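You operate a simulated robot arm through the tools that you are given. There is no shell and no other tool.

You run a simulated robot arm. Do the job below in one go: nothing can be reset, and whatever is moved stays where it is left.

JOB
Clamp the green heel and brush glue on the middle of its top.
Fine: clamp it first and leave it clamped; brush back in its tub; lid on the glue pot after the gluing. A coat counts when it lies all over at full strength: go over it till it gets no stronger.

Only the result counts: the job must be done as asked and must still hold three seconds after the hand-in. Knocking over, shifting, dropping, spilling or breaking anything else fails it. Lids that push on must go on centred and level and be pressed home; caps that screw on are set level and turned clockwise until they are tight.

ROBOT AND FRAMES
A 7-joint arm with a two-finger parallel gripper, fixed in place. Base frame: the origin is at the foot of the arm, x ahead of it, y to its left, z up; the work surface is at about z = 80. Units: cm, rad, N and s.
With the tool pointing down near the work surface it reaches from about 24 to 70 cm from the base axis. Its first joint turns from -2.897 to 2.897 rad. Payload 1.57 kg.
Tool frame: the origin (TCP) lies between the finger pads and is the grasp point; the fingertips stand 3 cm ahead of it; z points along the fingers, y is the line along which they close. Largest opening 8 cm; finger width 1.7, thickness 1.2; the body of the gripper, 4 by 8.2 cm, starts 8 cm behind the TCP.
Orientation is that of the tool frame in the base frame, as [roll, pitch, yaw] about the fixed x, y, z axes, in that order (R = Rz(yaw) Ry(pitch) Rx(roll)). With the fingers straight down and closing along the base's y, the tool's x points along the base's -x, its y along +y and its z along -z.

CONTROLS
- The arm moves only by the tool arm_command. Its argument "deltas" is one flat list of numbers, 7 for each row, row after row: the turn, a rotation vector about the base's x, y, z in units of 45 degrees (1.0 is 45 degrees), then the shift along the base's x, y, z in units of 400 mm (1.0 is 400 mm), then the opening, from 0 (shut) to 1 (fully open). In form: [rx, ry, rz, tx, ty, tz, jaw, rx, ry, rz, tx, ty, tz, jaw, ...]. A call has 1 to 20 rows; each row is the pose to reach, as a shift and turn from the pose commanded when the call began. A call with a number of a shift or a turn outside -1 to 1 is refused whole. Each row takes 0.2 s and may step no farther than 5 cm and 0.15 rad from the row before; otherwise, or with a gripper value out of range, the whole call is refused. A pose out of reach is approached as far as the arm can. The call stops where the force on the tool passes 40 N (or 10 N more than at its start, if that is more) or the arm is blocked; 0.2 s more then pass. Each finger travels about 7.2 cm/s and halts on what it meets, pressing with about 26 N; the grip force reading is that of the motor and also rises with nothing between the fingers. The clock runs only during rows and for 0.2 s after the last one: add rows that repeat a pose to give the fingers time. The reply holds the time, the measured pose of the TCP, the force on the tool along the base axes, the opening and the grip force, in the units named above and with some noise, with the torque about the TCP (base axes, N m) and any sound that the robot's microphone picked up.
- Cameras (640 x 400 px; columns grow to the right, rows downward): "scene" is fixed at [21.92, -64.77, 151.03]; the picture's right is [0.79, -0.61, 0.00], its down [-0.35, -0.45, -0.82] and it looks along [0.50, 0.65, -0.57] (base axes); focal length 314 px, centre (320, 200). "wrist" rides on the gripper at [7.2, -0.7, -12.2] in the tool frame; the picture's right is [0.09, 1.00, 0.00], its down [-0.84, 0.08, -0.54] and it looks along [-0.54, 0.05, 0.84] (tool axes); focal length 238 px, centre (320, 200). There is no depth. A picture from a camera that has moved, and an enlarged one, comes with that camera's place and axes in the base frame and with its lens.
- capture(camera): a new picture of that camera. No time passes.
- raise_lower(by): slides the trunk up (or, below 0, down) by that many cm; the arm rides with it, the base frame stays. It gives what a move gives, with no picture.
- zoom(camera, box): a new picture of the part [left, top, right, bottom] of that camera's present view, enlarged. No time passes.
- job_done(): hands the job in; it is judged then, once.

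Places have to be worked out from the pictures, the camera data and where the tool is seen. Open the gripper and draw the arm clear of the work before you hand the job in, unless the task says otherwise.

The tools are called after ">>>" by a JSON object that holds its "name" and its "arguments". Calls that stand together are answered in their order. arm_command: Moves the arm, as the interface text tells. Its arguments: {"type":"object","properties":{"deltas":{"type":"array"}},"required":["deltas"]} The other tools are called the same way: raise_lower (by) slides the trunk up or down; capture (camera) takes a picture; zoom (camera, box) takes an enlarged picture of a part of a camera's view; job_done () hands the job in.

At the start:

```text
time_s: 0.0
ee_pos: [43.46, 6.58, 119.88]
tool_rot: [3.141, 0.001, 3.142]
contact_force: [0.2, 0.6, -0.5]
moment: [0.04, -0.02, -0.03]
grip_width: 8.03
grasp_force: 0.1
trunk travel left (down, up): [-42.5, 5.5]
```

scene: 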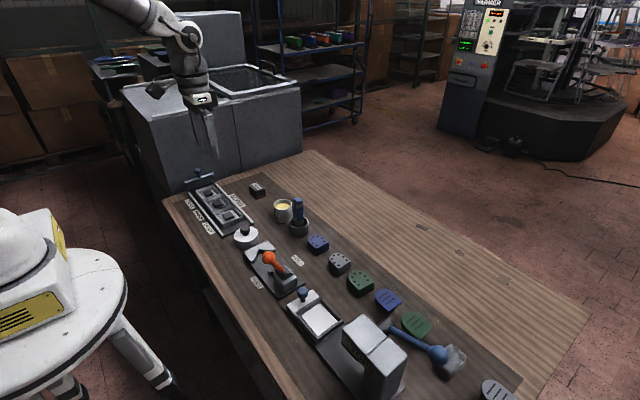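
wrist: 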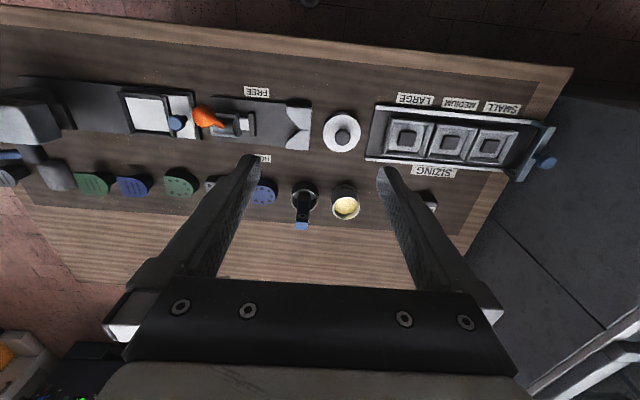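

The pictures show a bench with a sizing tray, a glue pot and brush tub, a clamp with an orange handle, and a row of heels. I'll look closer before moving anything.

>>> {"name": "zoom", "arguments": {"camera": "scene", "box": [220, 190, 380, 290]}}

>>> {"name": "zoom", "arguments": {"camera": "scene", "box": [280, 240, 540, 400]}}

>>> {"name": "zoom", "arguments": {"camera": "wrist", "box": [180, 70, 380, 240]}}

>>> {"name": "zoom", "arguments": {"camera": "wrist", "box": [0, 60, 240, 230]}}

>>> {"name": "zoom", "arguments": {"camera": "scene", "box": [160, 160, 320, 260]}}

```text
4.00 times, centred on (300, 240) of scene
camera zoom: at [21.92, -64.77, 151.03], right [0.79, -0.61, 0.0], down [-0.35, -0.45, -0.82], along [0.5, 0.65, -0.57], focal length 1258 px, centre (400, 40)
```

zoom: 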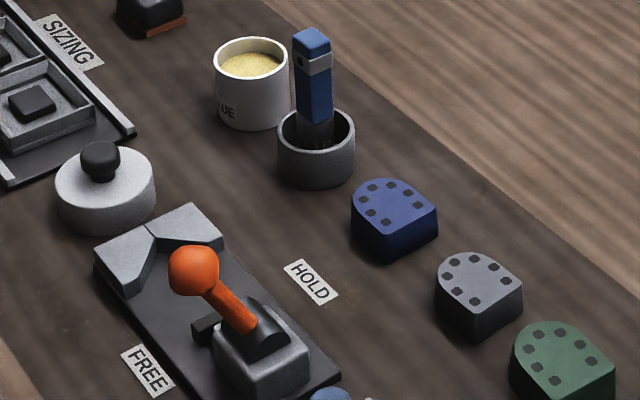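

```text
2.46 times, centred on (410, 320) of scene
camera zoom: at [21.92, -64.77, 151.03], right [0.79, -0.61, 0.0], down [-0.35, -0.45, -0.82], along [0.5, 0.65, -0.57], focal length 774 px, centre (98, -95)
```

zoom: 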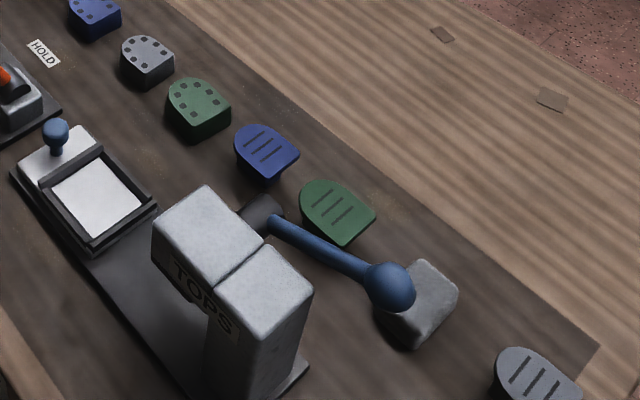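

```text
2.35 times, centred on (280, 155) of wrist
camera zoom: at [36.1, 5.92, 132.09], right [-0.09, 1.0, 0.0], down [0.84, 0.08, 0.54], along [0.54, 0.05, -0.84], focal length 561 px, centre (414, 306)
```

zoom: 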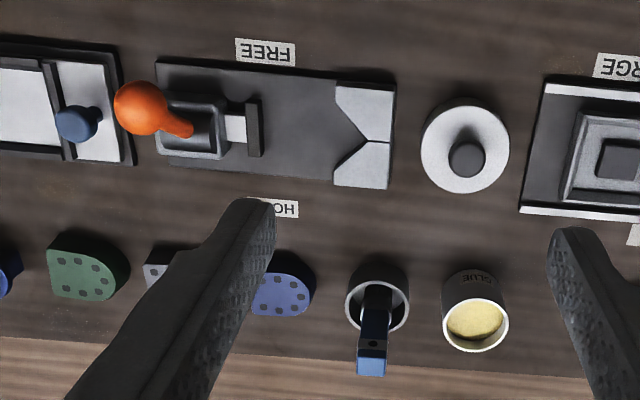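

```text
2.35 times, centred on (120, 145) of wrist
camera zoom: at [36.1, 5.92, 132.09], right [-0.09, 1.0, 0.0], down [0.84, 0.08, 0.54], along [0.54, 0.05, -0.84], focal length 561 px, centre (791, 329)
```

zoom: 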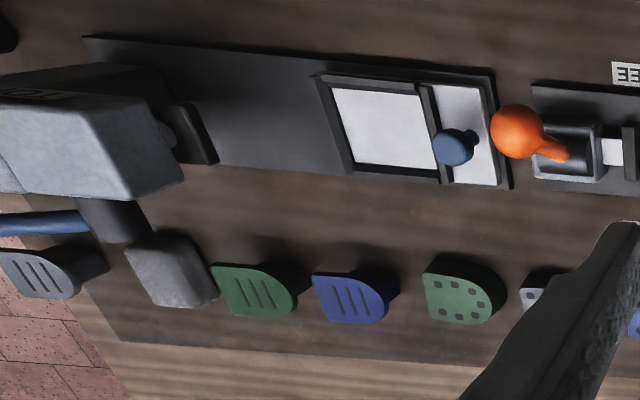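

```text
4.00 times, centred on (240, 210) of scene
camera zoom: at [21.92, -64.77, 151.03], right [0.79, -0.61, 0.0], down [-0.35, -0.45, -0.82], along [0.5, 0.65, -0.57], focal length 1258 px, centre (640, 160)
```

zoom: 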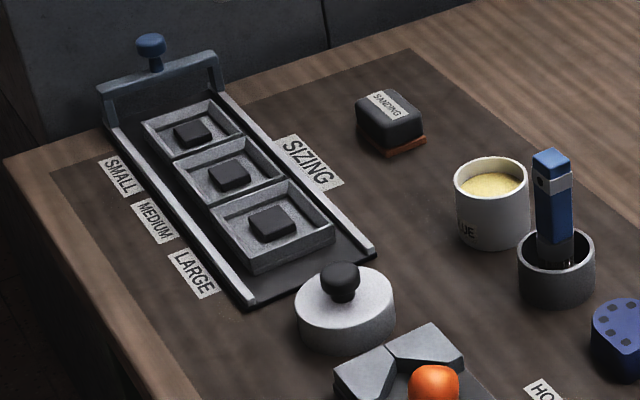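

I place the clamp near (51, -5), with its lever at about (46.5, -11.4, 93.6) leaning to FREE, and the green drilled piece near (66, -25). I'll move over the heels for a closer look.

>>> {"name": "arm_command", "arguments": {"deltas": [0, 0, 0, 0.02, -0.1, -0.02, 1, 0, 0, 0, 0.04, -0.2, -0.04, 1, 0, 0, 0, 0.06, -0.3, -0.06, 1, 0, 0, 0, 0.08, -0.4, -0.08, 1, 0, 0, 0, 0.1, -0.5, -0.1, 1, 0, 0, 0, 0.12, -0.6, -0.12, 1, 0, 0, 0, 0.14, -0.7, -0.14, 1, 0, 0, 0, 0.14, -0.7, -0.14, 1]}}

>>> {"name": "capture", "arguments": {"camera": "wrist"}}

```text
time_s: 1.8
ee_pos: [48.91, -21.49, 114.13]
tool_rot: [-3.141, -0.001, -3.141]
contact_force: [0.4, 0.4, 0.4]
moment: [0.03, 0.02, 0.0]
grip_width: 7.98
grasp_force: 0.0
trunk travel left (down, up): [-42.5, 5.5]
```

```text
taken
camera wrist: at [41.73, -22.17, 126.42], right [-0.09, 1.0, 0.0], down [0.84, 0.08, 0.54], along [0.54, 0.05, -0.84], focal length 238 px, centre (320, 200)
```

wrist: 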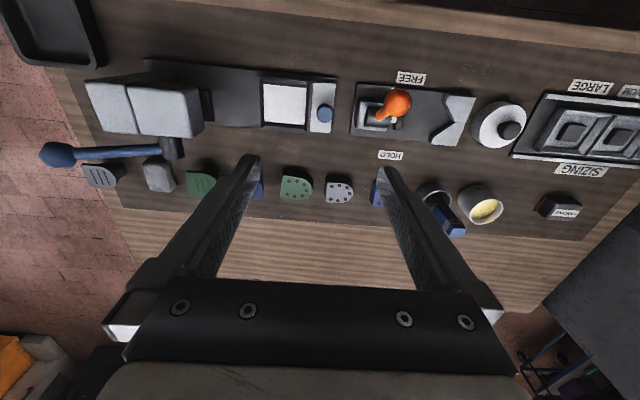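

>>> {"name": "zoom", "arguments": {"camera": "wrist", "box": [150, 130, 270, 215]}}

>>> {"name": "zoom", "arguments": {"camera": "wrist", "box": [260, 140, 380, 215]}}

>>> {"name": "zoom", "arguments": {"camera": "wrist", "box": [340, 65, 540, 190]}}

>>> {"name": "zoom", "arguments": {"camera": "wrist", "box": [400, 80, 560, 240]}}

>>> {"name": "zoom", "arguments": {"camera": "scene", "box": [330, 240, 450, 340]}}

```text
4.71 times, centred on (210, 172) of wrist
camera zoom: at [41.73, -22.17, 126.42], right [-0.09, 1.0, 0.0], down [0.84, 0.08, 0.54], along [0.54, 0.05, -0.84], focal length 1122 px, centre (838, 329)
```

zoom: 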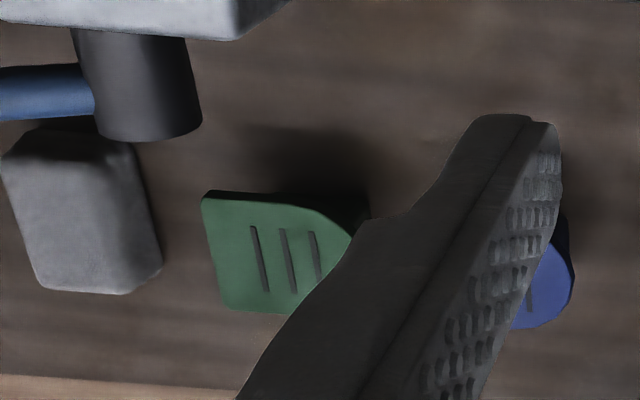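

```text
5.33 times, centred on (320, 178) of wrist
camera zoom: at [41.73, -22.17, 126.42], right [-0.09, 1.0, 0.0], down [0.84, 0.08, 0.54], along [0.54, 0.05, -0.84], focal length 1271 px, centre (320, 320)
```

zoom: 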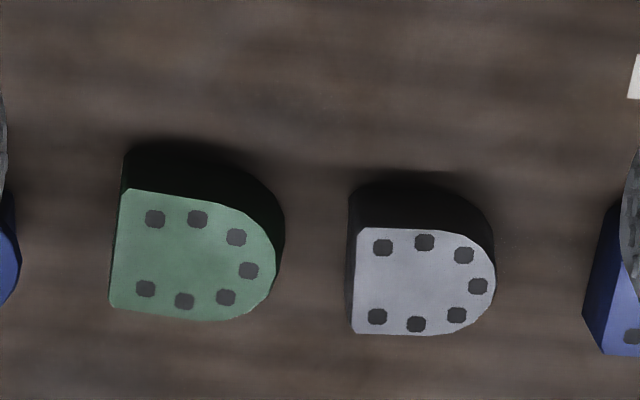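

```text
3.20 times, centred on (440, 128) of wrist
camera zoom: at [41.73, -22.17, 126.42], right [-0.09, 1.0, 0.0], down [0.84, 0.08, 0.54], along [0.54, 0.05, -0.84], focal length 763 px, centre (-64, 432)
```

zoom: 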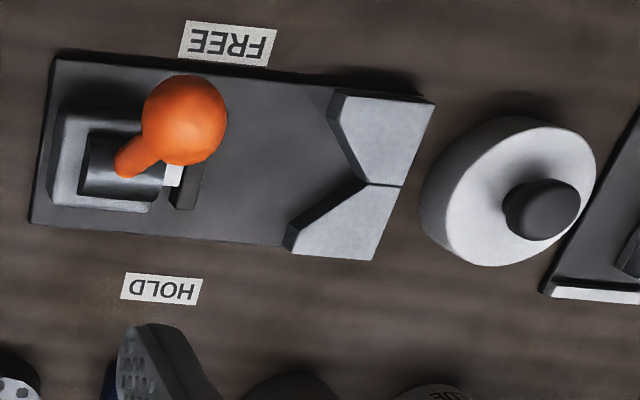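

```text
2.50 times, centred on (480, 160) of wrist
camera zoom: at [41.73, -22.17, 126.42], right [-0.09, 1.0, 0.0], down [0.84, 0.08, 0.54], along [0.54, 0.05, -0.84], focal length 596 px, centre (-80, 300)
```

zoom: 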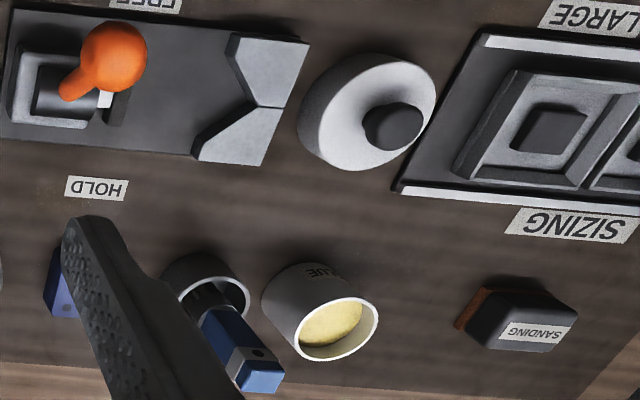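

```text
4.00 times, centred on (390, 290) of scene
camera zoom: at [21.92, -64.77, 151.03], right [0.79, -0.61, 0.0], down [-0.35, -0.45, -0.82], along [0.5, 0.65, -0.57], focal length 1258 px, centre (40, -160)
```

zoom: 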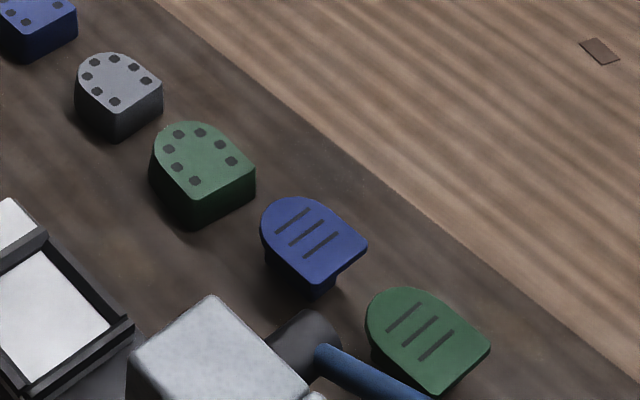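

The drilled green block is the heel (the grooved pieces are tops on stands); I put it at x 64–70, y −28 to −21.5, top about z 83.2. That's near the edge of reach, so I'll raise the tool and lower the trunk 20 cm to extend it.

>>> {"name": "arm_command", "arguments": {"deltas": [0, 0, 0, 0, 0, 0.1, 1, 0, 0, 0, 0, 0, 0.2, 1, 0, 0, 0, 0, 0, 0.3, 1, 0, 0, 0, 0, 0, 0.3, 1]}}

>>> {"name": "raise_lower", "arguments": {"by": -20}}

```text
time_s: 2.8
ee_pos: [48.89, -21.29, 126.29]
tool_rot: [3.141, -0.001, -3.14]
contact_force: [0.1, -0.2, 0.3]
moment: [-0.01, 0.0, -0.01]
grip_width: 8.02
grasp_force: 0.0
trunk travel left (down, up): [-42.5, 5.5]
```

```text
time_s: 5.0
ee_pos: [48.83, -21.46, 106.18]
tool_rot: [3.14, -0.001, -3.141]
contact_force: [0.0, 0.2, -0.1]
moment: [0.03, 0.03, 0.01]
grip_width: 8.01
grasp_force: 0.1
trunk travel left (down, up): [-22.5, 25.5]
```

Trunk is down. I turn the tool −90° in two steps so that the jaws close along x and the camera sits on the +y side.

>>> {"name": "arm_command", "arguments": {"deltas": [0, 0, -0.167, 0.02, -0.01, 0, 1, 0, 0, -0.333, 0.05, -0.02, 0, 1, 0, 0, -0.5, 0.08, -0.03, 0, 1, 0, 0, -0.667, 0.12, -0.04, 0, 1, 0, 0, -0.833, 0.16, -0.06, 0, 1, 0, 0, -1, 0.2, -0.08, 0, 1, 0, 0, -1, 0.2, -0.08, 0, 1]}}

>>> {"name": "arm_command", "arguments": {"deltas": [0, 0, -0.167, 0.03, 0, 0, 1, 0, 0, -0.333, 0.06, 0, 0, 1, 0, 0, -0.5, 0.1, 0, 0, 1, 0, 0, -0.667, 0.14, 0, 0, 1, 0, 0, -0.833, 0.18, 0, 0, 1, 0, 0, -1, 0.22, 0, 0, 1, 0, 0, -1, 0.22, 0, 0, 1]}}

>>> {"name": "capture", "arguments": {"camera": "wrist"}}

>>> {"name": "capture", "arguments": {"camera": "scene"}}

```text
time_s: 6.6
ee_pos: [56.85, -24.58, 106.2]
tool_rot: [-3.141, 0.001, 2.356]
contact_force: [0.8, -0.5, 0.3]
moment: [-0.04, -0.01, 0.02]
grip_width: 8.01
grasp_force: 0.1
trunk travel left (down, up): [-22.5, 25.5]
```

```text
time_s: 8.2
ee_pos: [63.89, -23.65, 105.64]
tool_rot: [3.141, 0.0, 1.568]
contact_force: [0.2, 1.1, 0.0]
moment: [0.03, 0.01, 0.01]
grip_width: 8.0
grasp_force: 0.0
out of reach, approached as far as the arm can: row 5, 6, 7
trunk travel left (down, up): [-22.5, 25.5]
```

```text
taken
camera wrist: at [63.17, -16.47, 117.92], right [1.0, 0.09, 0.0], down [0.08, -0.84, 0.54], along [0.05, -0.54, -0.84], focal length 238 px, centre (320, 200)
```

wrist: 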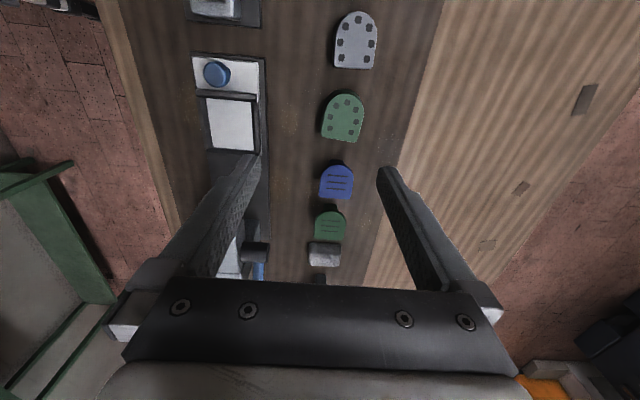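

```text
taken
```

scene: 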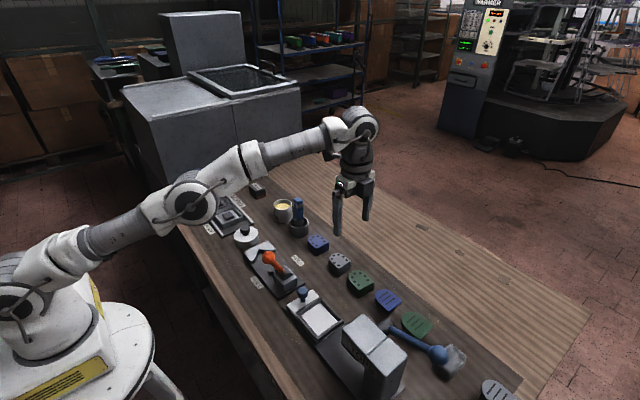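

The arm is nearly straight because the shoulder is now below the wrist at this height. I'll bring the trunk up 8 cm and zoom on the heel.

>>> {"name": "raise_lower", "arguments": {"by": 8}}

>>> {"name": "zoom", "arguments": {"camera": "wrist", "box": [260, 60, 420, 160]}}

>>> {"name": "zoom", "arguments": {"camera": "scene", "box": [300, 240, 420, 315]}}

```text
time_s: 9.3
ee_pos: [63.87, -23.64, 113.64]
tool_rot: [-3.141, 0.0, 1.572]
contact_force: [0.6, 0.3, 0.1]
moment: [0.02, 0.0, -0.02]
grip_width: 7.98
grasp_force: 0.0
trunk travel left (down, up): [-30.5, 17.5]
```

```text
4.00 times, centred on (340, 110) of wrist
camera zoom: at [63.16, -16.49, 125.92], right [1.0, 0.09, 0.0], down [0.08, -0.84, 0.54], along [0.05, -0.54, -0.84], focal length 953 px, centre (240, 560)
```

zoom: 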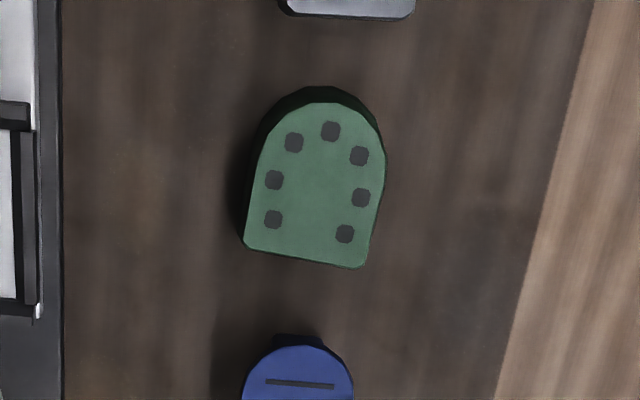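

```text
5.33 times, centred on (360, 278) of scene
camera zoom: at [21.92, -64.77, 151.03], right [0.79, -0.61, 0.0], down [-0.35, -0.45, -0.82], along [0.5, 0.65, -0.57], focal length 1677 px, centre (107, -213)
```

zoom: 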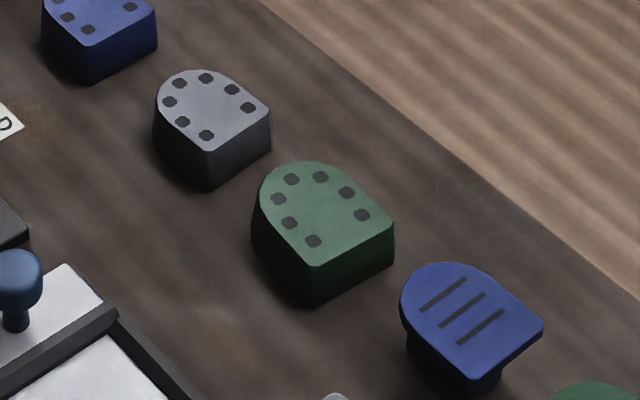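

The heel's axis is turned about 5° clockwise from +y, its centre near (67.3, −24.7) and its width about 5.4. I'll descend partway with the matching yaw and check the pose.

>>> {"name": "arm_command", "arguments": {"deltas": [0, 0, -0.06, 0, 0, -0.1, 1, 0, 0, -0.115, 0, 0, -0.2, 1, 0, 0, -0.115, 0, 0, -0.3, 1, 0, 0, -0.115, 0, 0, -0.4, 1, 0, 0, -0.115, 0, 0, -0.4, 1]}}

>>> {"name": "capture", "arguments": {"camera": "wrist"}}

```text
time_s: 10.5
ee_pos: [63.73, -23.75, 97.48]
tool_rot: [-3.14, 0.0, 1.479]
contact_force: [0.2, -0.4, -0.6]
moment: [-0.01, -0.03, 0.0]
grip_width: 7.98
grasp_force: 0.0
trunk travel left (down, up): [-30.5, 17.5]
```

```text
taken
camera wrist: at [63.76, -16.51, 109.83], right [1.0, 0.0, 0.0], down [0.0, -0.84, 0.54], along [0.0, -0.54, -0.84], focal length 238 px, centre (320, 200)
```

wrist: 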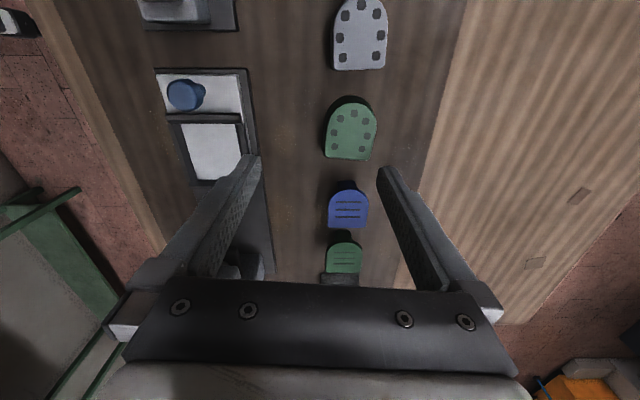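

The commanded pose tracks the reached one, so this is consistent. I'll zoom in to refine the heel pose.

>>> {"name": "zoom", "arguments": {"camera": "wrist", "box": [290, 80, 410, 170]}}

```text
4.44 times, centred on (350, 125) of wrist
camera zoom: at [63.76, -16.51, 109.83], right [1.0, 0.0, 0.0], down [0.0, -0.84, 0.54], along [0.0, -0.54, -0.84], focal length 1059 px, centre (187, 533)
```

zoom: 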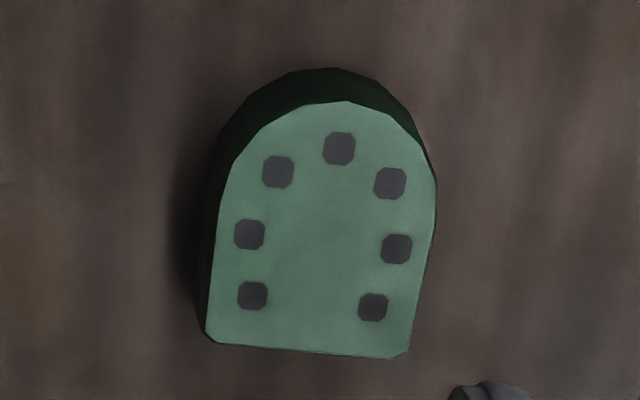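

Refined: the heel grip point is (67.25, −24.95) with the current yaw. I'll move over it and descend so the fingertips stop about 0.8 cm above the bench.

>>> {"name": "arm_command", "arguments": {"deltas": [0, 0, 0, 0.0435, -0.015, -0.02, 1, 0, 0, 0, 0.087, -0.0305, -0.05, 1, 0, 0, 0, 0.087, -0.0305, -0.13, 1, 0, 0, 0, 0.087, -0.0305, -0.2, 1, 0, 0, 0, 0.087, -0.0305, -0.2, 1]}}

>>> {"name": "capture", "arguments": {"camera": "wrist"}}

>>> {"name": "zoom", "arguments": {"camera": "scene", "box": [300, 200, 440, 310]}}

```text
time_s: 11.7
ee_pos: [67.25, -24.93, 89.61]
tool_rot: [-3.141, 0.0, 1.479]
contact_force: [-0.2, -0.4, -0.4]
moment: [0.0, 0.0, 0.01]
grip_width: 8.0
grasp_force: 0.2
trunk travel left (down, up): [-30.5, 17.5]
```

```text
taken
camera wrist: at [67.25, -17.69, 101.86], right [1.0, 0.0, 0.0], down [0.0, -0.84, 0.54], along [0.0, -0.54, -0.84], focal length 238 px, centre (320, 200)
```

wrist: 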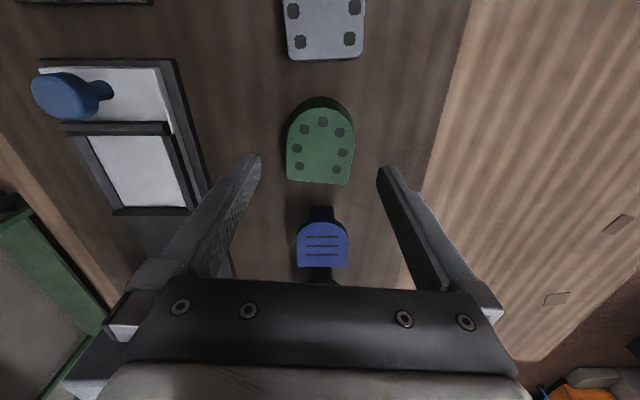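

```text
3.64 times, centred on (370, 255) of scene
camera zoom: at [21.92, -64.77, 151.03], right [0.79, -0.61, 0.0], down [-0.35, -0.45, -0.82], along [0.5, 0.65, -0.57], focal length 1144 px, centre (138, 0)
```

zoom: 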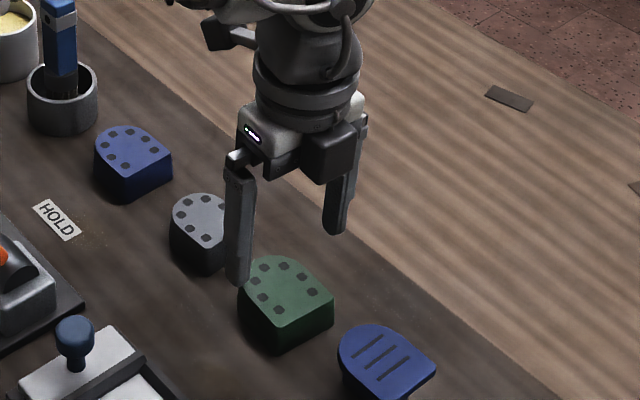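

The fingers straddle the heel. Descend to z ≈ 83.8 and close.

>>> {"name": "arm_command", "arguments": {"deltas": [0, 0, 0, 0, 0, -0.05, 1, 0, 0, 0, 0, 0, -0.1, 1, 0, 0, 0, 0, 0, -0.145, 1, 0, 0, 0, 0, 0, -0.145, 1]}}

>>> {"name": "arm_command", "arguments": {"deltas": [0, 0, 0, 0, 0, 0, 0, 0, 0, 0, 0, 0, 0, 0, 0, 0, 0, 0, 0, 0, 0, 0, 0, 0, 0, 0, 0, 0]}}

>>> {"name": "capture", "arguments": {"camera": "wrist"}}

```text
time_s: 12.7
ee_pos: [67.3, -24.89, 83.83]
tool_rot: [-3.141, 0.001, 1.481]
contact_force: [0.0, -0.2, 0.1]
moment: [-0.02, 0.02, 0.0]
grip_width: 7.98
grasp_force: 0.0
trunk travel left (down, up): [-30.5, 17.5]
```

```text
time_s: 13.7
ee_pos: [67.33, -24.81, 83.81]
tool_rot: [3.141, -0.001, 1.479]
contact_force: [-0.1, -0.6, -0.8]
moment: [-0.04, 0.01, 0.01]
grip_width: 5.82
grasp_force: 26.3
trunk travel left (down, up): [-30.5, 17.5]
```

```text
taken
camera wrist: at [67.29, -17.63, 96.09], right [1.0, 0.0, 0.0], down [0.0, -0.84, 0.54], along [0.0, -0.54, -0.84], focal length 238 px, centre (320, 200)
```

wrist: 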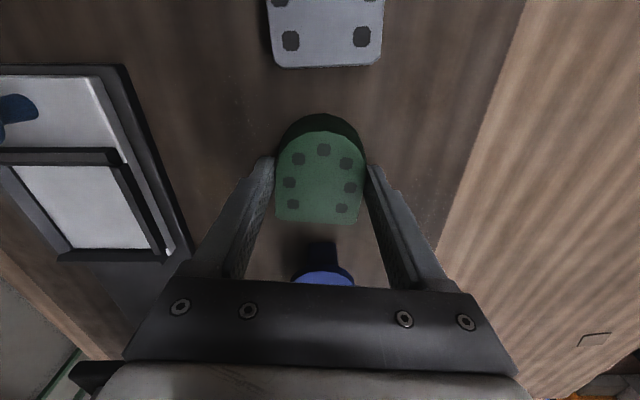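

The heel is gripped (5.82 cm, 26 N). Lift it clear and check.

>>> {"name": "arm_command", "arguments": {"deltas": [0, 0, 0, 0, 0, 0.05, 0, 0, 0, 0, 0, 0, 0.125, 0, 0, 0, 0, 0, 0, 0.225, 0, 0, 0, 0, 0, 0, 0.325, 0, 0, 0, 0, 0, 0, 0.4, 0, 0, 0, 0, 0, 0, 0.4, 0]}}

>>> {"name": "capture", "arguments": {"camera": "wrist"}}

```text
time_s: 15.1
ee_pos: [67.01, -24.98, 99.92]
tool_rot: [-3.141, 0.0, 1.479]
contact_force: [-0.2, 0.1, -0.7]
moment: [-0.01, 0.0, 0.04]
grip_width: 5.84
grasp_force: 25.5
trunk travel left (down, up): [-30.5, 17.5]
```

```text
taken
camera wrist: at [67.04, -17.58, 112.09], right [1.0, 0.0, 0.0], down [0.0, -0.84, 0.54], along [0.0, -0.54, -0.84], focal length 238 px, centre (320, 200)
```

wrist: 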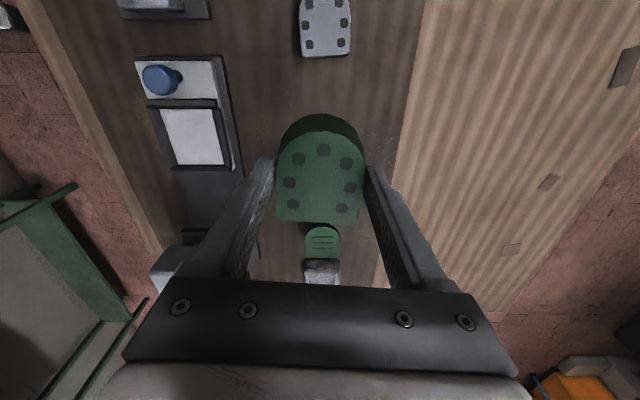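

The heel is held. I zoom to measure its pose within the grip.

>>> {"name": "zoom", "arguments": {"camera": "wrist", "box": [250, 100, 390, 235]}}

```text
2.96 times, centred on (320, 168) of wrist
camera zoom: at [67.04, -17.58, 112.09], right [1.0, 0.0, 0.0], down [0.0, -0.84, 0.54], along [0.0, -0.54, -0.84], focal length 706 px, centre (320, 296)
```

zoom: 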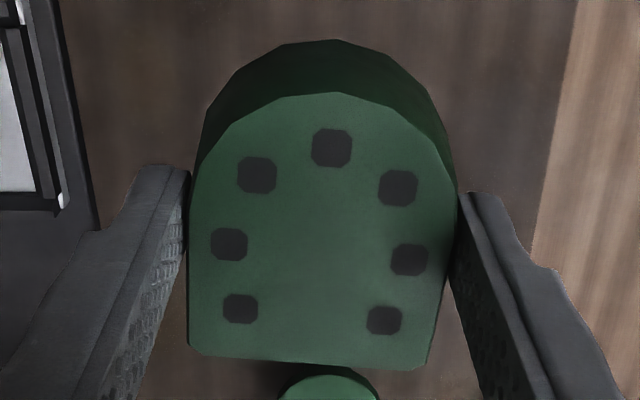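

The heel is centred in the grip, flat 2.5 behind and apex 3.6 ahead of the TCP. I carry it above the clamp to (50.7, −2.65), straightening the yaw.

>>> {"name": "arm_command", "arguments": {"deltas": [0, 0, 0, -0.04, 0.055, 0, 0, 0, 0, 0.02, -0.1, 0.135, 0, 0, 0, 0, 0.04, -0.165, 0.225, 0, 0, 0, 0, 0.06, -0.23, 0.31, 0, 0, 0, 0, 0.08, -0.29, 0.39, 0, 0, 0, 0, 0.1, -0.35, 0.47, 0, 0, 0, 0, 0.115, -0.4, 0.54, 0, 0, 0, 0, 0.115, -0.412, 0.5575, 0, 0, 0, 0, 0.115, -0.412, 0.5575, 0, 0]}}

>>> {"name": "capture", "arguments": {"camera": "wrist"}}

>>> {"name": "zoom", "arguments": {"camera": "wrist", "box": [220, 20, 420, 145]}}

>>> {"name": "zoom", "arguments": {"camera": "scene", "box": [200, 190, 330, 300]}}

```text
time_s: 17.1
ee_pos: [50.86, -2.72, 99.96]
tool_rot: [-3.141, 0.0, 1.572]
contact_force: [0.1, -0.2, -0.4]
moment: [0.01, -0.01, -0.03]
grip_width: 5.83
grasp_force: 26.1
trunk travel left (down, up): [-30.5, 17.5]
```

```text
taken
camera wrist: at [50.13, 4.57, 112.2], right [1.0, 0.09, 0.0], down [0.08, -0.84, 0.54], along [0.05, -0.54, -0.84], focal length 238 px, centre (320, 200)
```

wrist: 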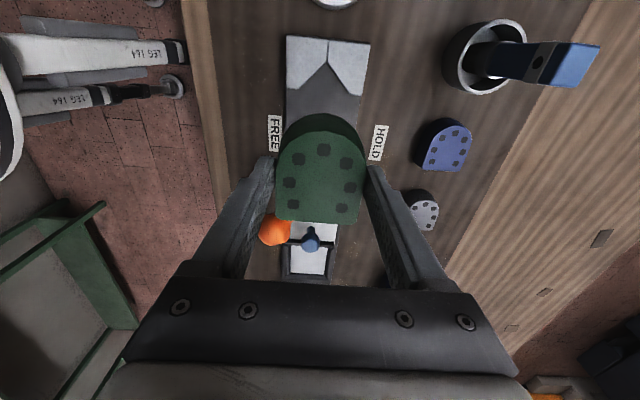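

```text
3.20 times, centred on (320, 82) of wrist
camera zoom: at [50.13, 4.57, 112.2], right [1.0, 0.09, 0.0], down [0.08, -0.84, 0.54], along [0.05, -0.54, -0.84], focal length 763 px, centre (320, 576)
```

zoom: 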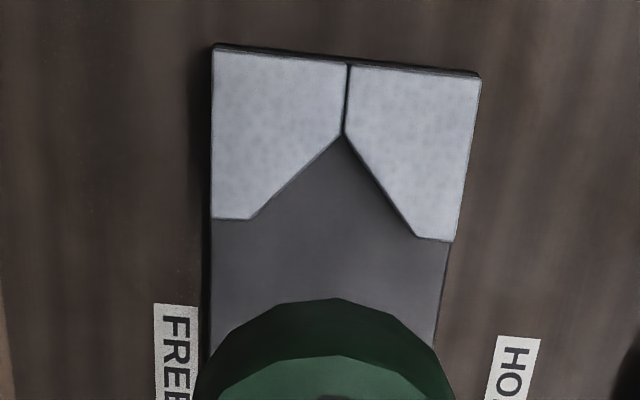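

```text
3.64 times, centred on (265, 245) of scene
camera zoom: at [21.92, -64.77, 151.03], right [0.79, -0.61, 0.0], down [-0.35, -0.45, -0.82], along [0.5, 0.65, -0.57], focal length 1144 px, centre (520, 36)
```

zoom: 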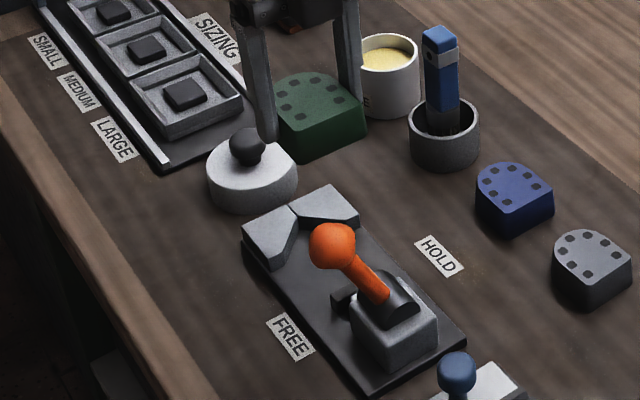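

From this overhead view the V apex is at about (51.0, 3.3), 45° faces, mouth at y≈0.5. I shift to (51.0, −1.75) and descend to just above the plate.

>>> {"name": "arm_command", "arguments": {"deltas": [0, 0, 0, 0.004, 0.023, -0.05, 0, 0, 0, 0, 0.004, 0.023, -0.15, 0, 0, 0, 0, 0.004, 0.023, -0.25, 0, 0, 0, 0, 0.004, 0.023, -0.32, 0, 0, 0, 0, 0.004, 0.023, -0.355, 0, 0, 0, 0, 0.004, 0.023, -0.355, 0]}}

>>> {"name": "capture", "arguments": {"camera": "wrist"}}

>>> {"name": "zoom", "arguments": {"camera": "scene", "box": [220, 220, 320, 300]}}

```text
time_s: 18.5
ee_pos: [51.09, -1.72, 85.58]
tool_rot: [3.141, 0.0, 1.569]
contact_force: [0.3, -3.7, -1.6]
moment: [-0.14, 0.0, 0.02]
grip_width: 5.82
grasp_force: 26.0
trunk travel left (down, up): [-30.5, 17.5]
```

```text
taken
camera wrist: at [50.34, 5.51, 97.87], right [1.0, 0.09, 0.0], down [0.08, -0.84, 0.54], along [0.05, -0.54, -0.84], focal length 238 px, centre (320, 200)
```

wrist: 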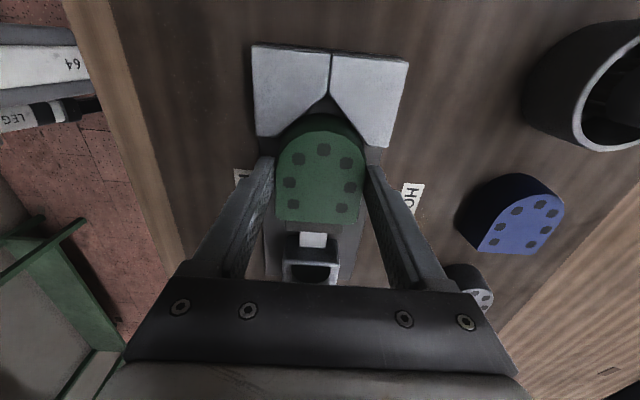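

```text
5.00 times, centred on (270, 260) of scene
camera zoom: at [21.92, -64.77, 151.03], right [0.79, -0.61, 0.0], down [-0.35, -0.45, -0.82], along [0.5, 0.65, -0.57], focal length 1572 px, centre (570, -100)
```

zoom: 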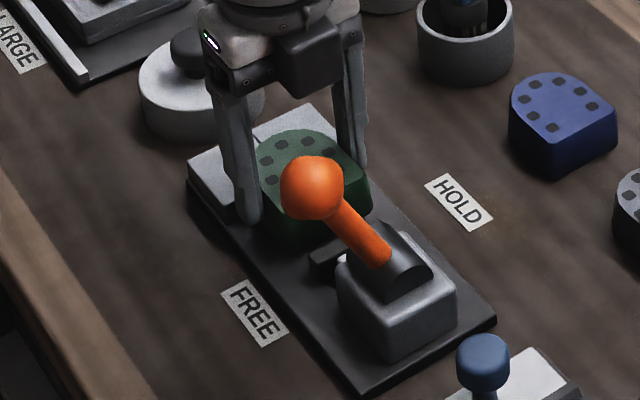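

A −3.7 N reaction in y suggests the heel front just touches the V. I back off 0.2 cm and lower in small steps to find the plate.

>>> {"name": "arm_command", "arguments": {"deltas": [0, 0, 0, 0, -0.005, 0, 0, 0, 0, 0, 0, -0.005, -0.005, 0, 0, 0, 0, 0, -0.005, -0.01, 0, 0, 0, 0, 0, -0.005, -0.01, 0]}}

>>> {"name": "arm_command", "arguments": {"deltas": [0, 0, 0, 0, 0, -0.005, 0, 0, 0, 0, 0, 0, -0.005, 0]}}

```text
time_s: 19.5
ee_pos: [50.86, -1.96, 85.37]
tool_rot: [-3.141, 0.0, 1.571]
contact_force: [-0.6, 0.7, -1.2]
moment: [-0.03, 0.0, 0.01]
grip_width: 5.84
grasp_force: 25.7
trunk travel left (down, up): [-30.5, 17.5]
```

```text
time_s: 20.1
ee_pos: [51.02, -1.81, 85.07]
tool_rot: [-3.141, 0.0, 1.569]
contact_force: [-0.3, -0.1, -0.8]
moment: [0.01, -0.01, -0.01]
grip_width: 5.85
grasp_force: 26.3
trunk travel left (down, up): [-30.5, 17.5]
```

No plate contact yet at z 85.07; continue downward in 0.2 cm steps.

>>> {"name": "arm_command", "arguments": {"deltas": [0, 0, 0, 0, 0, -0.005, 0, 0, 0, 0, 0, 0, -0.005, 0]}}

>>> {"name": "arm_command", "arguments": {"deltas": [0, 0, 0, 0, 0, -0.005, 0, 0, 0, 0, 0, 0, -0.005, 0]}}

```text
time_s: 20.7
ee_pos: [50.97, -1.95, 84.81]
tool_rot: [3.141, 0.0, 1.57]
contact_force: [0.7, -0.3, -1.0]
moment: [0.0, 0.04, -0.02]
grip_width: 5.83
grasp_force: 26.0
trunk travel left (down, up): [-30.5, 17.5]
```

```text
time_s: 21.3
ee_pos: [51.05, -1.95, 84.77]
tool_rot: [3.14, 0.0, 1.571]
contact_force: [-3.2, 0.7, 15.7]
moment: [-0.01, 0.2, -0.03]
grip_width: 5.78
grasp_force: 25.8
trunk travel left (down, up): [-30.5, 17.5]
```

The heel rests on the plate (15.7 N). Ease up a touch, open the fingers and rise.

>>> {"name": "arm_command", "arguments": {"deltas": [0, 0, 0, 0, 0, 0.003, 0, 0, 0, 0, 0, 0, 0.003, 1, 0, 0, 0, 0, 0, 0.003, 1, 0, 0, 0, 0, 0, 0.003, 1]}}

>>> {"name": "arm_command", "arguments": {"deltas": [0, 0, 0, 0, 0, 0.05, 1, 0, 0, 0, 0, 0, 0.15, 1, 0, 0, 0, 0, 0, 0.25, 1, 0, 0, 0, 0, 0, 0.35, 1, 0, 0, 0, 0, 0, 0.4, 1, 0, 0, 0, 0, 0, 0.4, 1]}}

>>> {"name": "capture", "arguments": {"camera": "wrist"}}

>>> {"name": "zoom", "arguments": {"camera": "scene", "box": [220, 220, 320, 300]}}

```text
time_s: 22.3
ee_pos: [50.99, -1.98, 84.73]
tool_rot: [3.139, -0.001, 1.57]
contact_force: [0.8, 1.0, 0.2]
moment: [-0.01, -0.02, -0.02]
grip_width: 8.01
grasp_force: 0.0
trunk travel left (down, up): [-30.5, 17.5]
```

```text
time_s: 23.7
ee_pos: [51.01, -1.94, 100.9]
tool_rot: [3.141, 0.0, 1.57]
contact_force: [-0.2, 0.4, 0.0]
moment: [0.01, -0.02, 0.02]
grip_width: 8.01
grasp_force: 0.1
trunk travel left (down, up): [-30.5, 17.5]
```

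```text
taken
camera wrist: at [50.37, 5.28, 113.17], right [1.0, 0.09, 0.0], down [0.08, -0.84, 0.54], along [0.05, -0.54, -0.84], focal length 238 px, centre (320, 200)
```

wrist: 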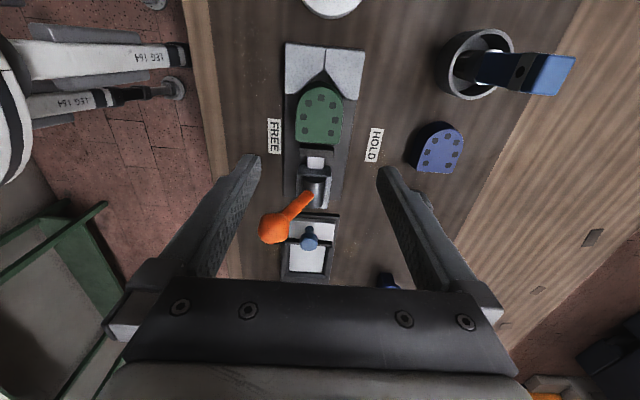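

```text
5.00 times, centred on (270, 260) of scene
camera zoom: at [21.92, -64.77, 151.03], right [0.79, -0.61, 0.0], down [-0.35, -0.45, -0.82], along [0.5, 0.65, -0.57], focal length 1572 px, centre (570, -100)
```

zoom: 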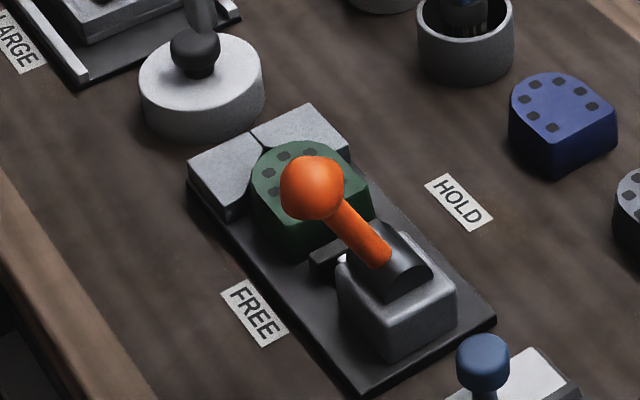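

The heel sits in the V. The knob is confirmed near (46.6, −11.3, 93.6); I'll close the fingers, move to its −x side and lower beside it.

>>> {"name": "arm_command", "arguments": {"deltas": [0, 0, 0, -0.08, -0.08, 0, 0, 0, 0, 0, -0.16, -0.16, 0, 0, 0, 0, 0, -0.2375, -0.235, 0, 0, 0, 0, 0, -0.2375, -0.235, -0.08, 0, 0, 0, 0, -0.2375, -0.235, -0.165, 0, 0, 0, 0, -0.2375, -0.235, -0.165, 0]}}

>>> {"name": "capture", "arguments": {"camera": "wrist"}}

>>> {"name": "zoom", "arguments": {"camera": "scene", "box": [200, 190, 340, 300]}}

```text
time_s: 25.1
ee_pos: [41.68, -11.4, 94.23]
tool_rot: [3.14, 0.001, 1.57]
contact_force: [0.6, 0.0, -0.6]
moment: [-0.01, 0.01, -0.02]
grip_width: 0.02
grasp_force: 20.9
trunk travel left (down, up): [-30.5, 17.5]
```

```text
taken
camera wrist: at [40.9, -4.17, 106.52], right [1.0, 0.09, 0.0], down [0.08, -0.84, 0.54], along [0.05, -0.54, -0.84], focal length 238 px, centre (320, 200)
```

wrist: 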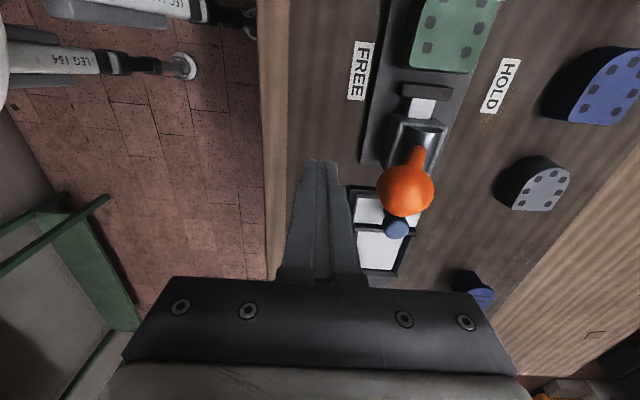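

```text
3.64 times, centred on (270, 245) of scene
camera zoom: at [21.92, -64.77, 151.03], right [0.79, -0.61, 0.0], down [-0.35, -0.45, -0.82], along [0.5, 0.65, -0.57], focal length 1144 px, centre (502, 36)
```

zoom: 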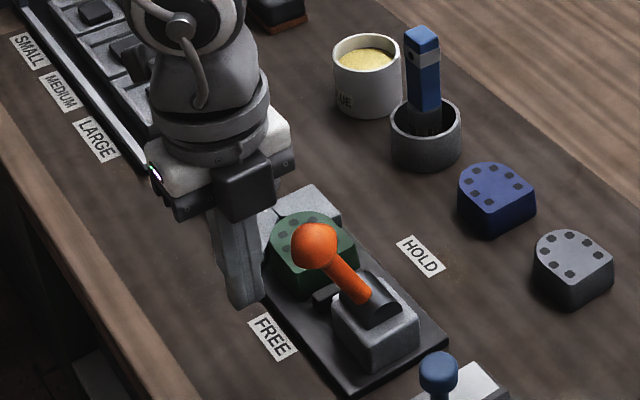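

Fingers are level with the knob. I push in +x gradually and watch the force.

>>> {"name": "arm_command", "arguments": {"deltas": [0, 0, 0, 0.03, 0, 0, 0, 0, 0, 0, 0.06, 0, 0, 0, 0, 0, 0, 0.08, 0, 0, 0, 0, 0, 0, 0.1, 0, 0, 0, 0, 0, 0, 0.12, 0, 0, 0, 0, 0, 0, 0.14, 0, 0, 0, 0, 0, 0, 0.16, 0, 0, 0, 0, 0, 0, 0.18, 0, 0, 0, 0, 0, 0, 0.2, 0, 0, 0]}}

>>> {"name": "capture", "arguments": {"camera": "wrist"}}

>>> {"name": "zoom", "arguments": {"camera": "scene", "box": [200, 190, 340, 300]}}

```text
time_s: 27.1
ee_pos: [49.51, -11.37, 94.18]
tool_rot: [-3.141, 0.0, 1.571]
contact_force: [0.2, -0.1, 0.0]
moment: [0.01, 0.01, 0.01]
grip_width: 0.0
grasp_force: 21.1
trunk travel left (down, up): [-30.5, 17.5]
```

```text
taken
camera wrist: at [48.84, -4.1, 106.43], right [1.0, 0.09, 0.0], down [0.08, -0.84, 0.54], along [0.05, -0.54, -0.84], focal length 238 px, centre (320, 200)
```

wrist: 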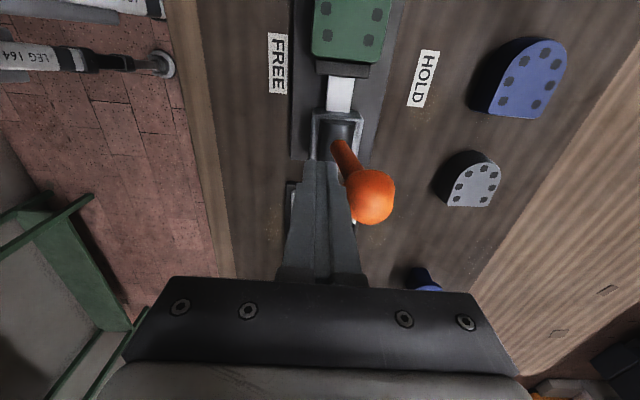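

```text
3.64 times, centred on (270, 245) of scene
camera zoom: at [21.92, -64.77, 151.03], right [0.79, -0.61, 0.0], down [-0.35, -0.45, -0.82], along [0.5, 0.65, -0.57], focal length 1144 px, centre (502, 36)
```

zoom: 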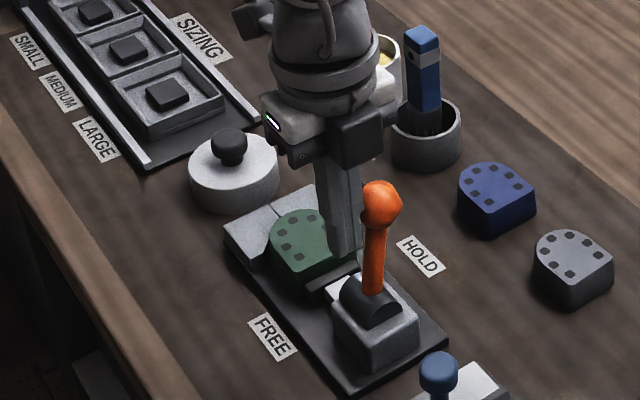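

The lever has swung past upright and the pusher bar has reached the heel. Keep pushing towards HOLD.

>>> {"name": "arm_command", "arguments": {"deltas": [0, 0, 0, 0.02, 0, 0, 0, 0, 0, 0, 0.04, 0, -0.01, 0, 0, 0, 0, 0.06, 0, -0.02, 0, 0, 0, 0, 0.08, 0, -0.03, 0, 0, 0, 0, 0.1, 0, -0.04, 0]}}

>>> {"name": "capture", "arguments": {"camera": "wrist"}}

>>> {"name": "zoom", "arguments": {"camera": "scene", "box": [200, 190, 340, 300]}}

```text
time_s: 28.1
ee_pos: [51.75, -11.29, 93.31]
tool_rot: [-3.13, -0.003, 1.569]
contact_force: [-16.3, 2.9, 21.9]
moment: [0.06, 0.26, -0.03]
grip_width: 0.02
grasp_force: 21.2
trunk travel left (down, up): [-30.5, 17.5]
stopped in row 4: the force on the tool passed its limit at 50 N (the readings are from after the stop); the commanded pose is now the measured one
```

```text
taken
camera wrist: at [51.34, -4.17, 105.71], right [1.0, 0.09, -0.01], down [0.08, -0.84, 0.54], along [0.04, -0.54, -0.84], focal length 238 px, centre (320, 200)
```

wrist: 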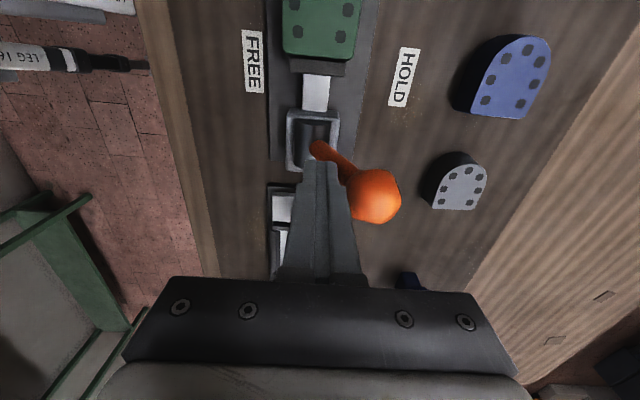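

```text
3.64 times, centred on (270, 245) of scene
camera zoom: at [21.92, -64.77, 151.03], right [0.79, -0.61, 0.0], down [-0.35, -0.45, -0.82], along [0.5, 0.65, -0.57], focal length 1144 px, centre (502, 36)
```

zoom: 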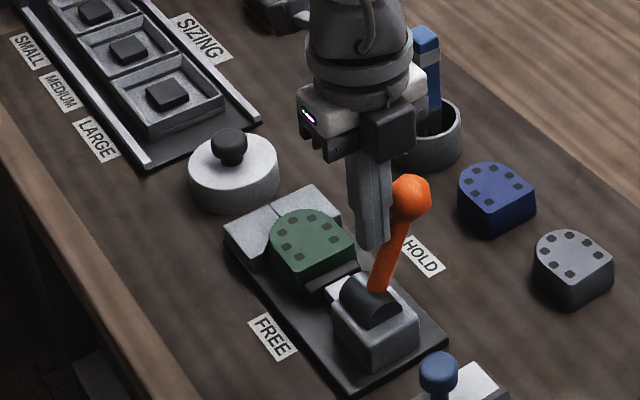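

The lever leans clearly to HOLD now; the stop came partly from pressing down on the shaft. I raise slightly and push only in +x to see whether it is at its end stop.

>>> {"name": "arm_command", "arguments": {"deltas": [0, 0, 0, -0.005, 0, 0.01, 0, 0, 0, 0, -0.005, 0, 0.025, 0, 0, 0, 0, -0.005, 0, 0.025, 0]}}

>>> {"name": "arm_command", "arguments": {"deltas": [0, 0, 0, 0.005, 0, 0, 0, 0, 0, 0, 0.01, 0, 0, 0, 0, 0, 0, 0.015, 0, 0, 0, 0, 0, 0, 0.02, 0, 0, 0, 0, 0, 0, 0.025, 0, 0, 0, 0, 0, 0, 0.03, 0, 0, 0]}}

>>> {"name": "capture", "arguments": {"camera": "wrist"}}

>>> {"name": "zoom", "arguments": {"camera": "scene", "box": [220, 220, 320, 300]}}

```text
time_s: 28.9
ee_pos: [52.04, -11.45, 94.11]
tool_rot: [-3.129, -0.003, 1.569]
contact_force: [0.2, -0.7, 0.6]
moment: [-0.02, -0.01, -0.01]
grip_width: 0.0
grasp_force: 21.3
trunk travel left (down, up): [-30.5, 17.5]
```

```text
time_s: 30.2
ee_pos: [52.27, -11.44, 94.15]
tool_rot: [-3.116, -0.008, 1.568]
contact_force: [-12.7, 2.4, 14.4]
moment: [0.03, 0.22, 0.01]
grip_width: 0.01
grasp_force: 21.1
trunk travel left (down, up): [-30.5, 17.5]
stopped in row 6: the force on the tool passed its limit at 41 N (the readings are from after the stop); the commanded pose is now the measured one
```

```text
taken
camera wrist: at [51.93, -4.25, 106.45], right [1.0, 0.09, -0.03], down [0.09, -0.84, 0.53], along [0.02, -0.53, -0.84], focal length 238 px, centre (320, 200)
```

wrist: 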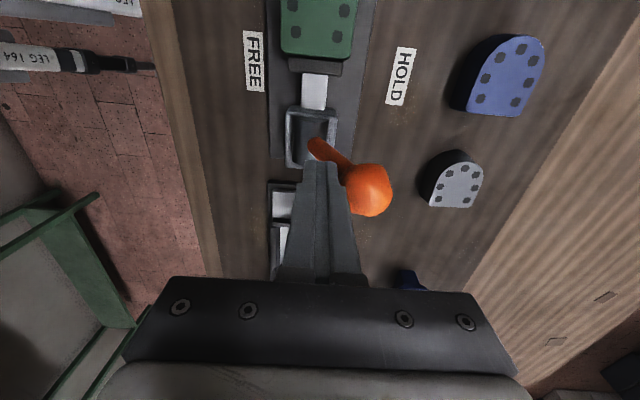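

```text
5.00 times, centred on (270, 260) of scene
camera zoom: at [21.92, -64.77, 151.03], right [0.79, -0.61, 0.0], down [-0.35, -0.45, -0.82], along [0.5, 0.65, -0.57], focal length 1572 px, centre (570, -100)
```

zoom: 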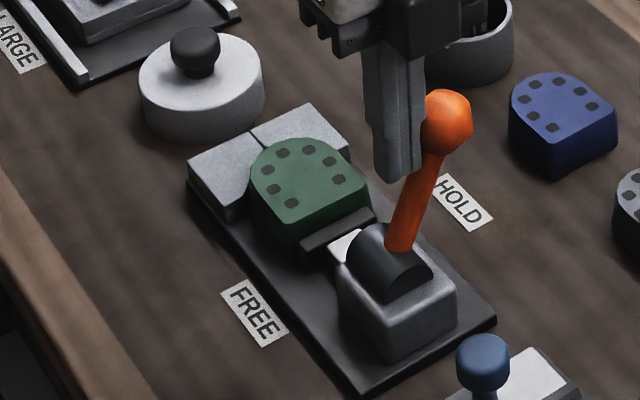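

The lever hits a firm stop, so it should be at HOLD. I back off and rise, then check that the lever stays and the heel is gripped.

>>> {"name": "arm_command", "arguments": {"deltas": [0, 0, 0, -0.04, 0, 0, 0, 0, 0, 0, -0.08, 0, 0.02, 0, 0, 0, 0, -0.08, 0, 0.12, 0, 0, 0, 0, -0.08, 0, 0.22, 0, 0, 0, 0, -0.08, 0, 0.22, 0]}}

>>> {"name": "capture", "arguments": {"camera": "wrist"}}

>>> {"name": "zoom", "arguments": {"camera": "scene", "box": [220, 220, 320, 300]}}

```text
time_s: 31.4
ee_pos: [49.34, -11.36, 102.79]
tool_rot: [-3.114, -0.006, 1.567]
contact_force: [0.1, -1.1, 0.8]
moment: [0.03, -0.02, -0.01]
grip_width: 0.0
grasp_force: 21.1
trunk travel left (down, up): [-30.5, 17.5]
```

```text
taken
camera wrist: at [48.97, -4.22, 115.15], right [1.0, 0.09, -0.03], down [0.09, -0.84, 0.53], along [0.02, -0.53, -0.84], focal length 238 px, centre (320, 200)
```

wrist: 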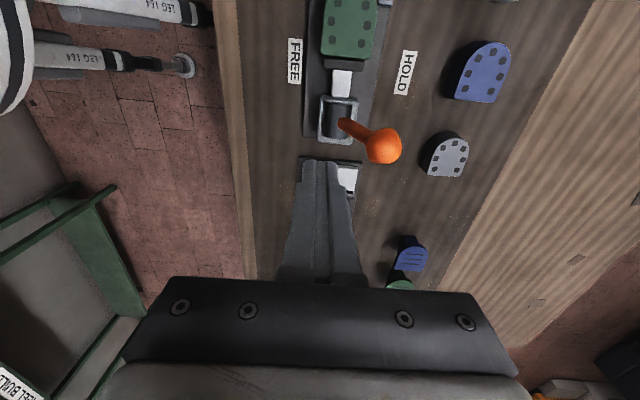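

```text
5.00 times, centred on (270, 260) of scene
camera zoom: at [21.92, -64.77, 151.03], right [0.79, -0.61, 0.0], down [-0.35, -0.45, -0.82], along [0.5, 0.65, -0.57], focal length 1572 px, centre (570, -100)
```

zoom: 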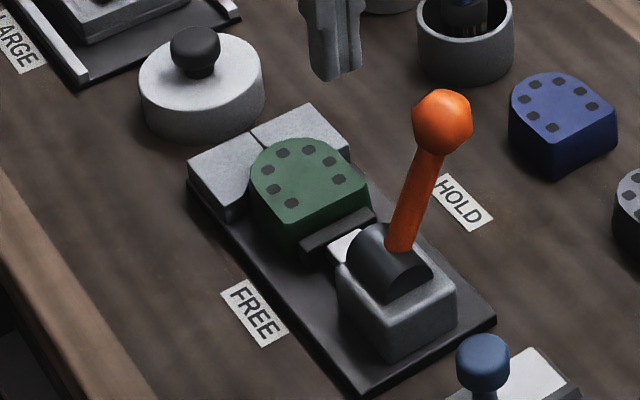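

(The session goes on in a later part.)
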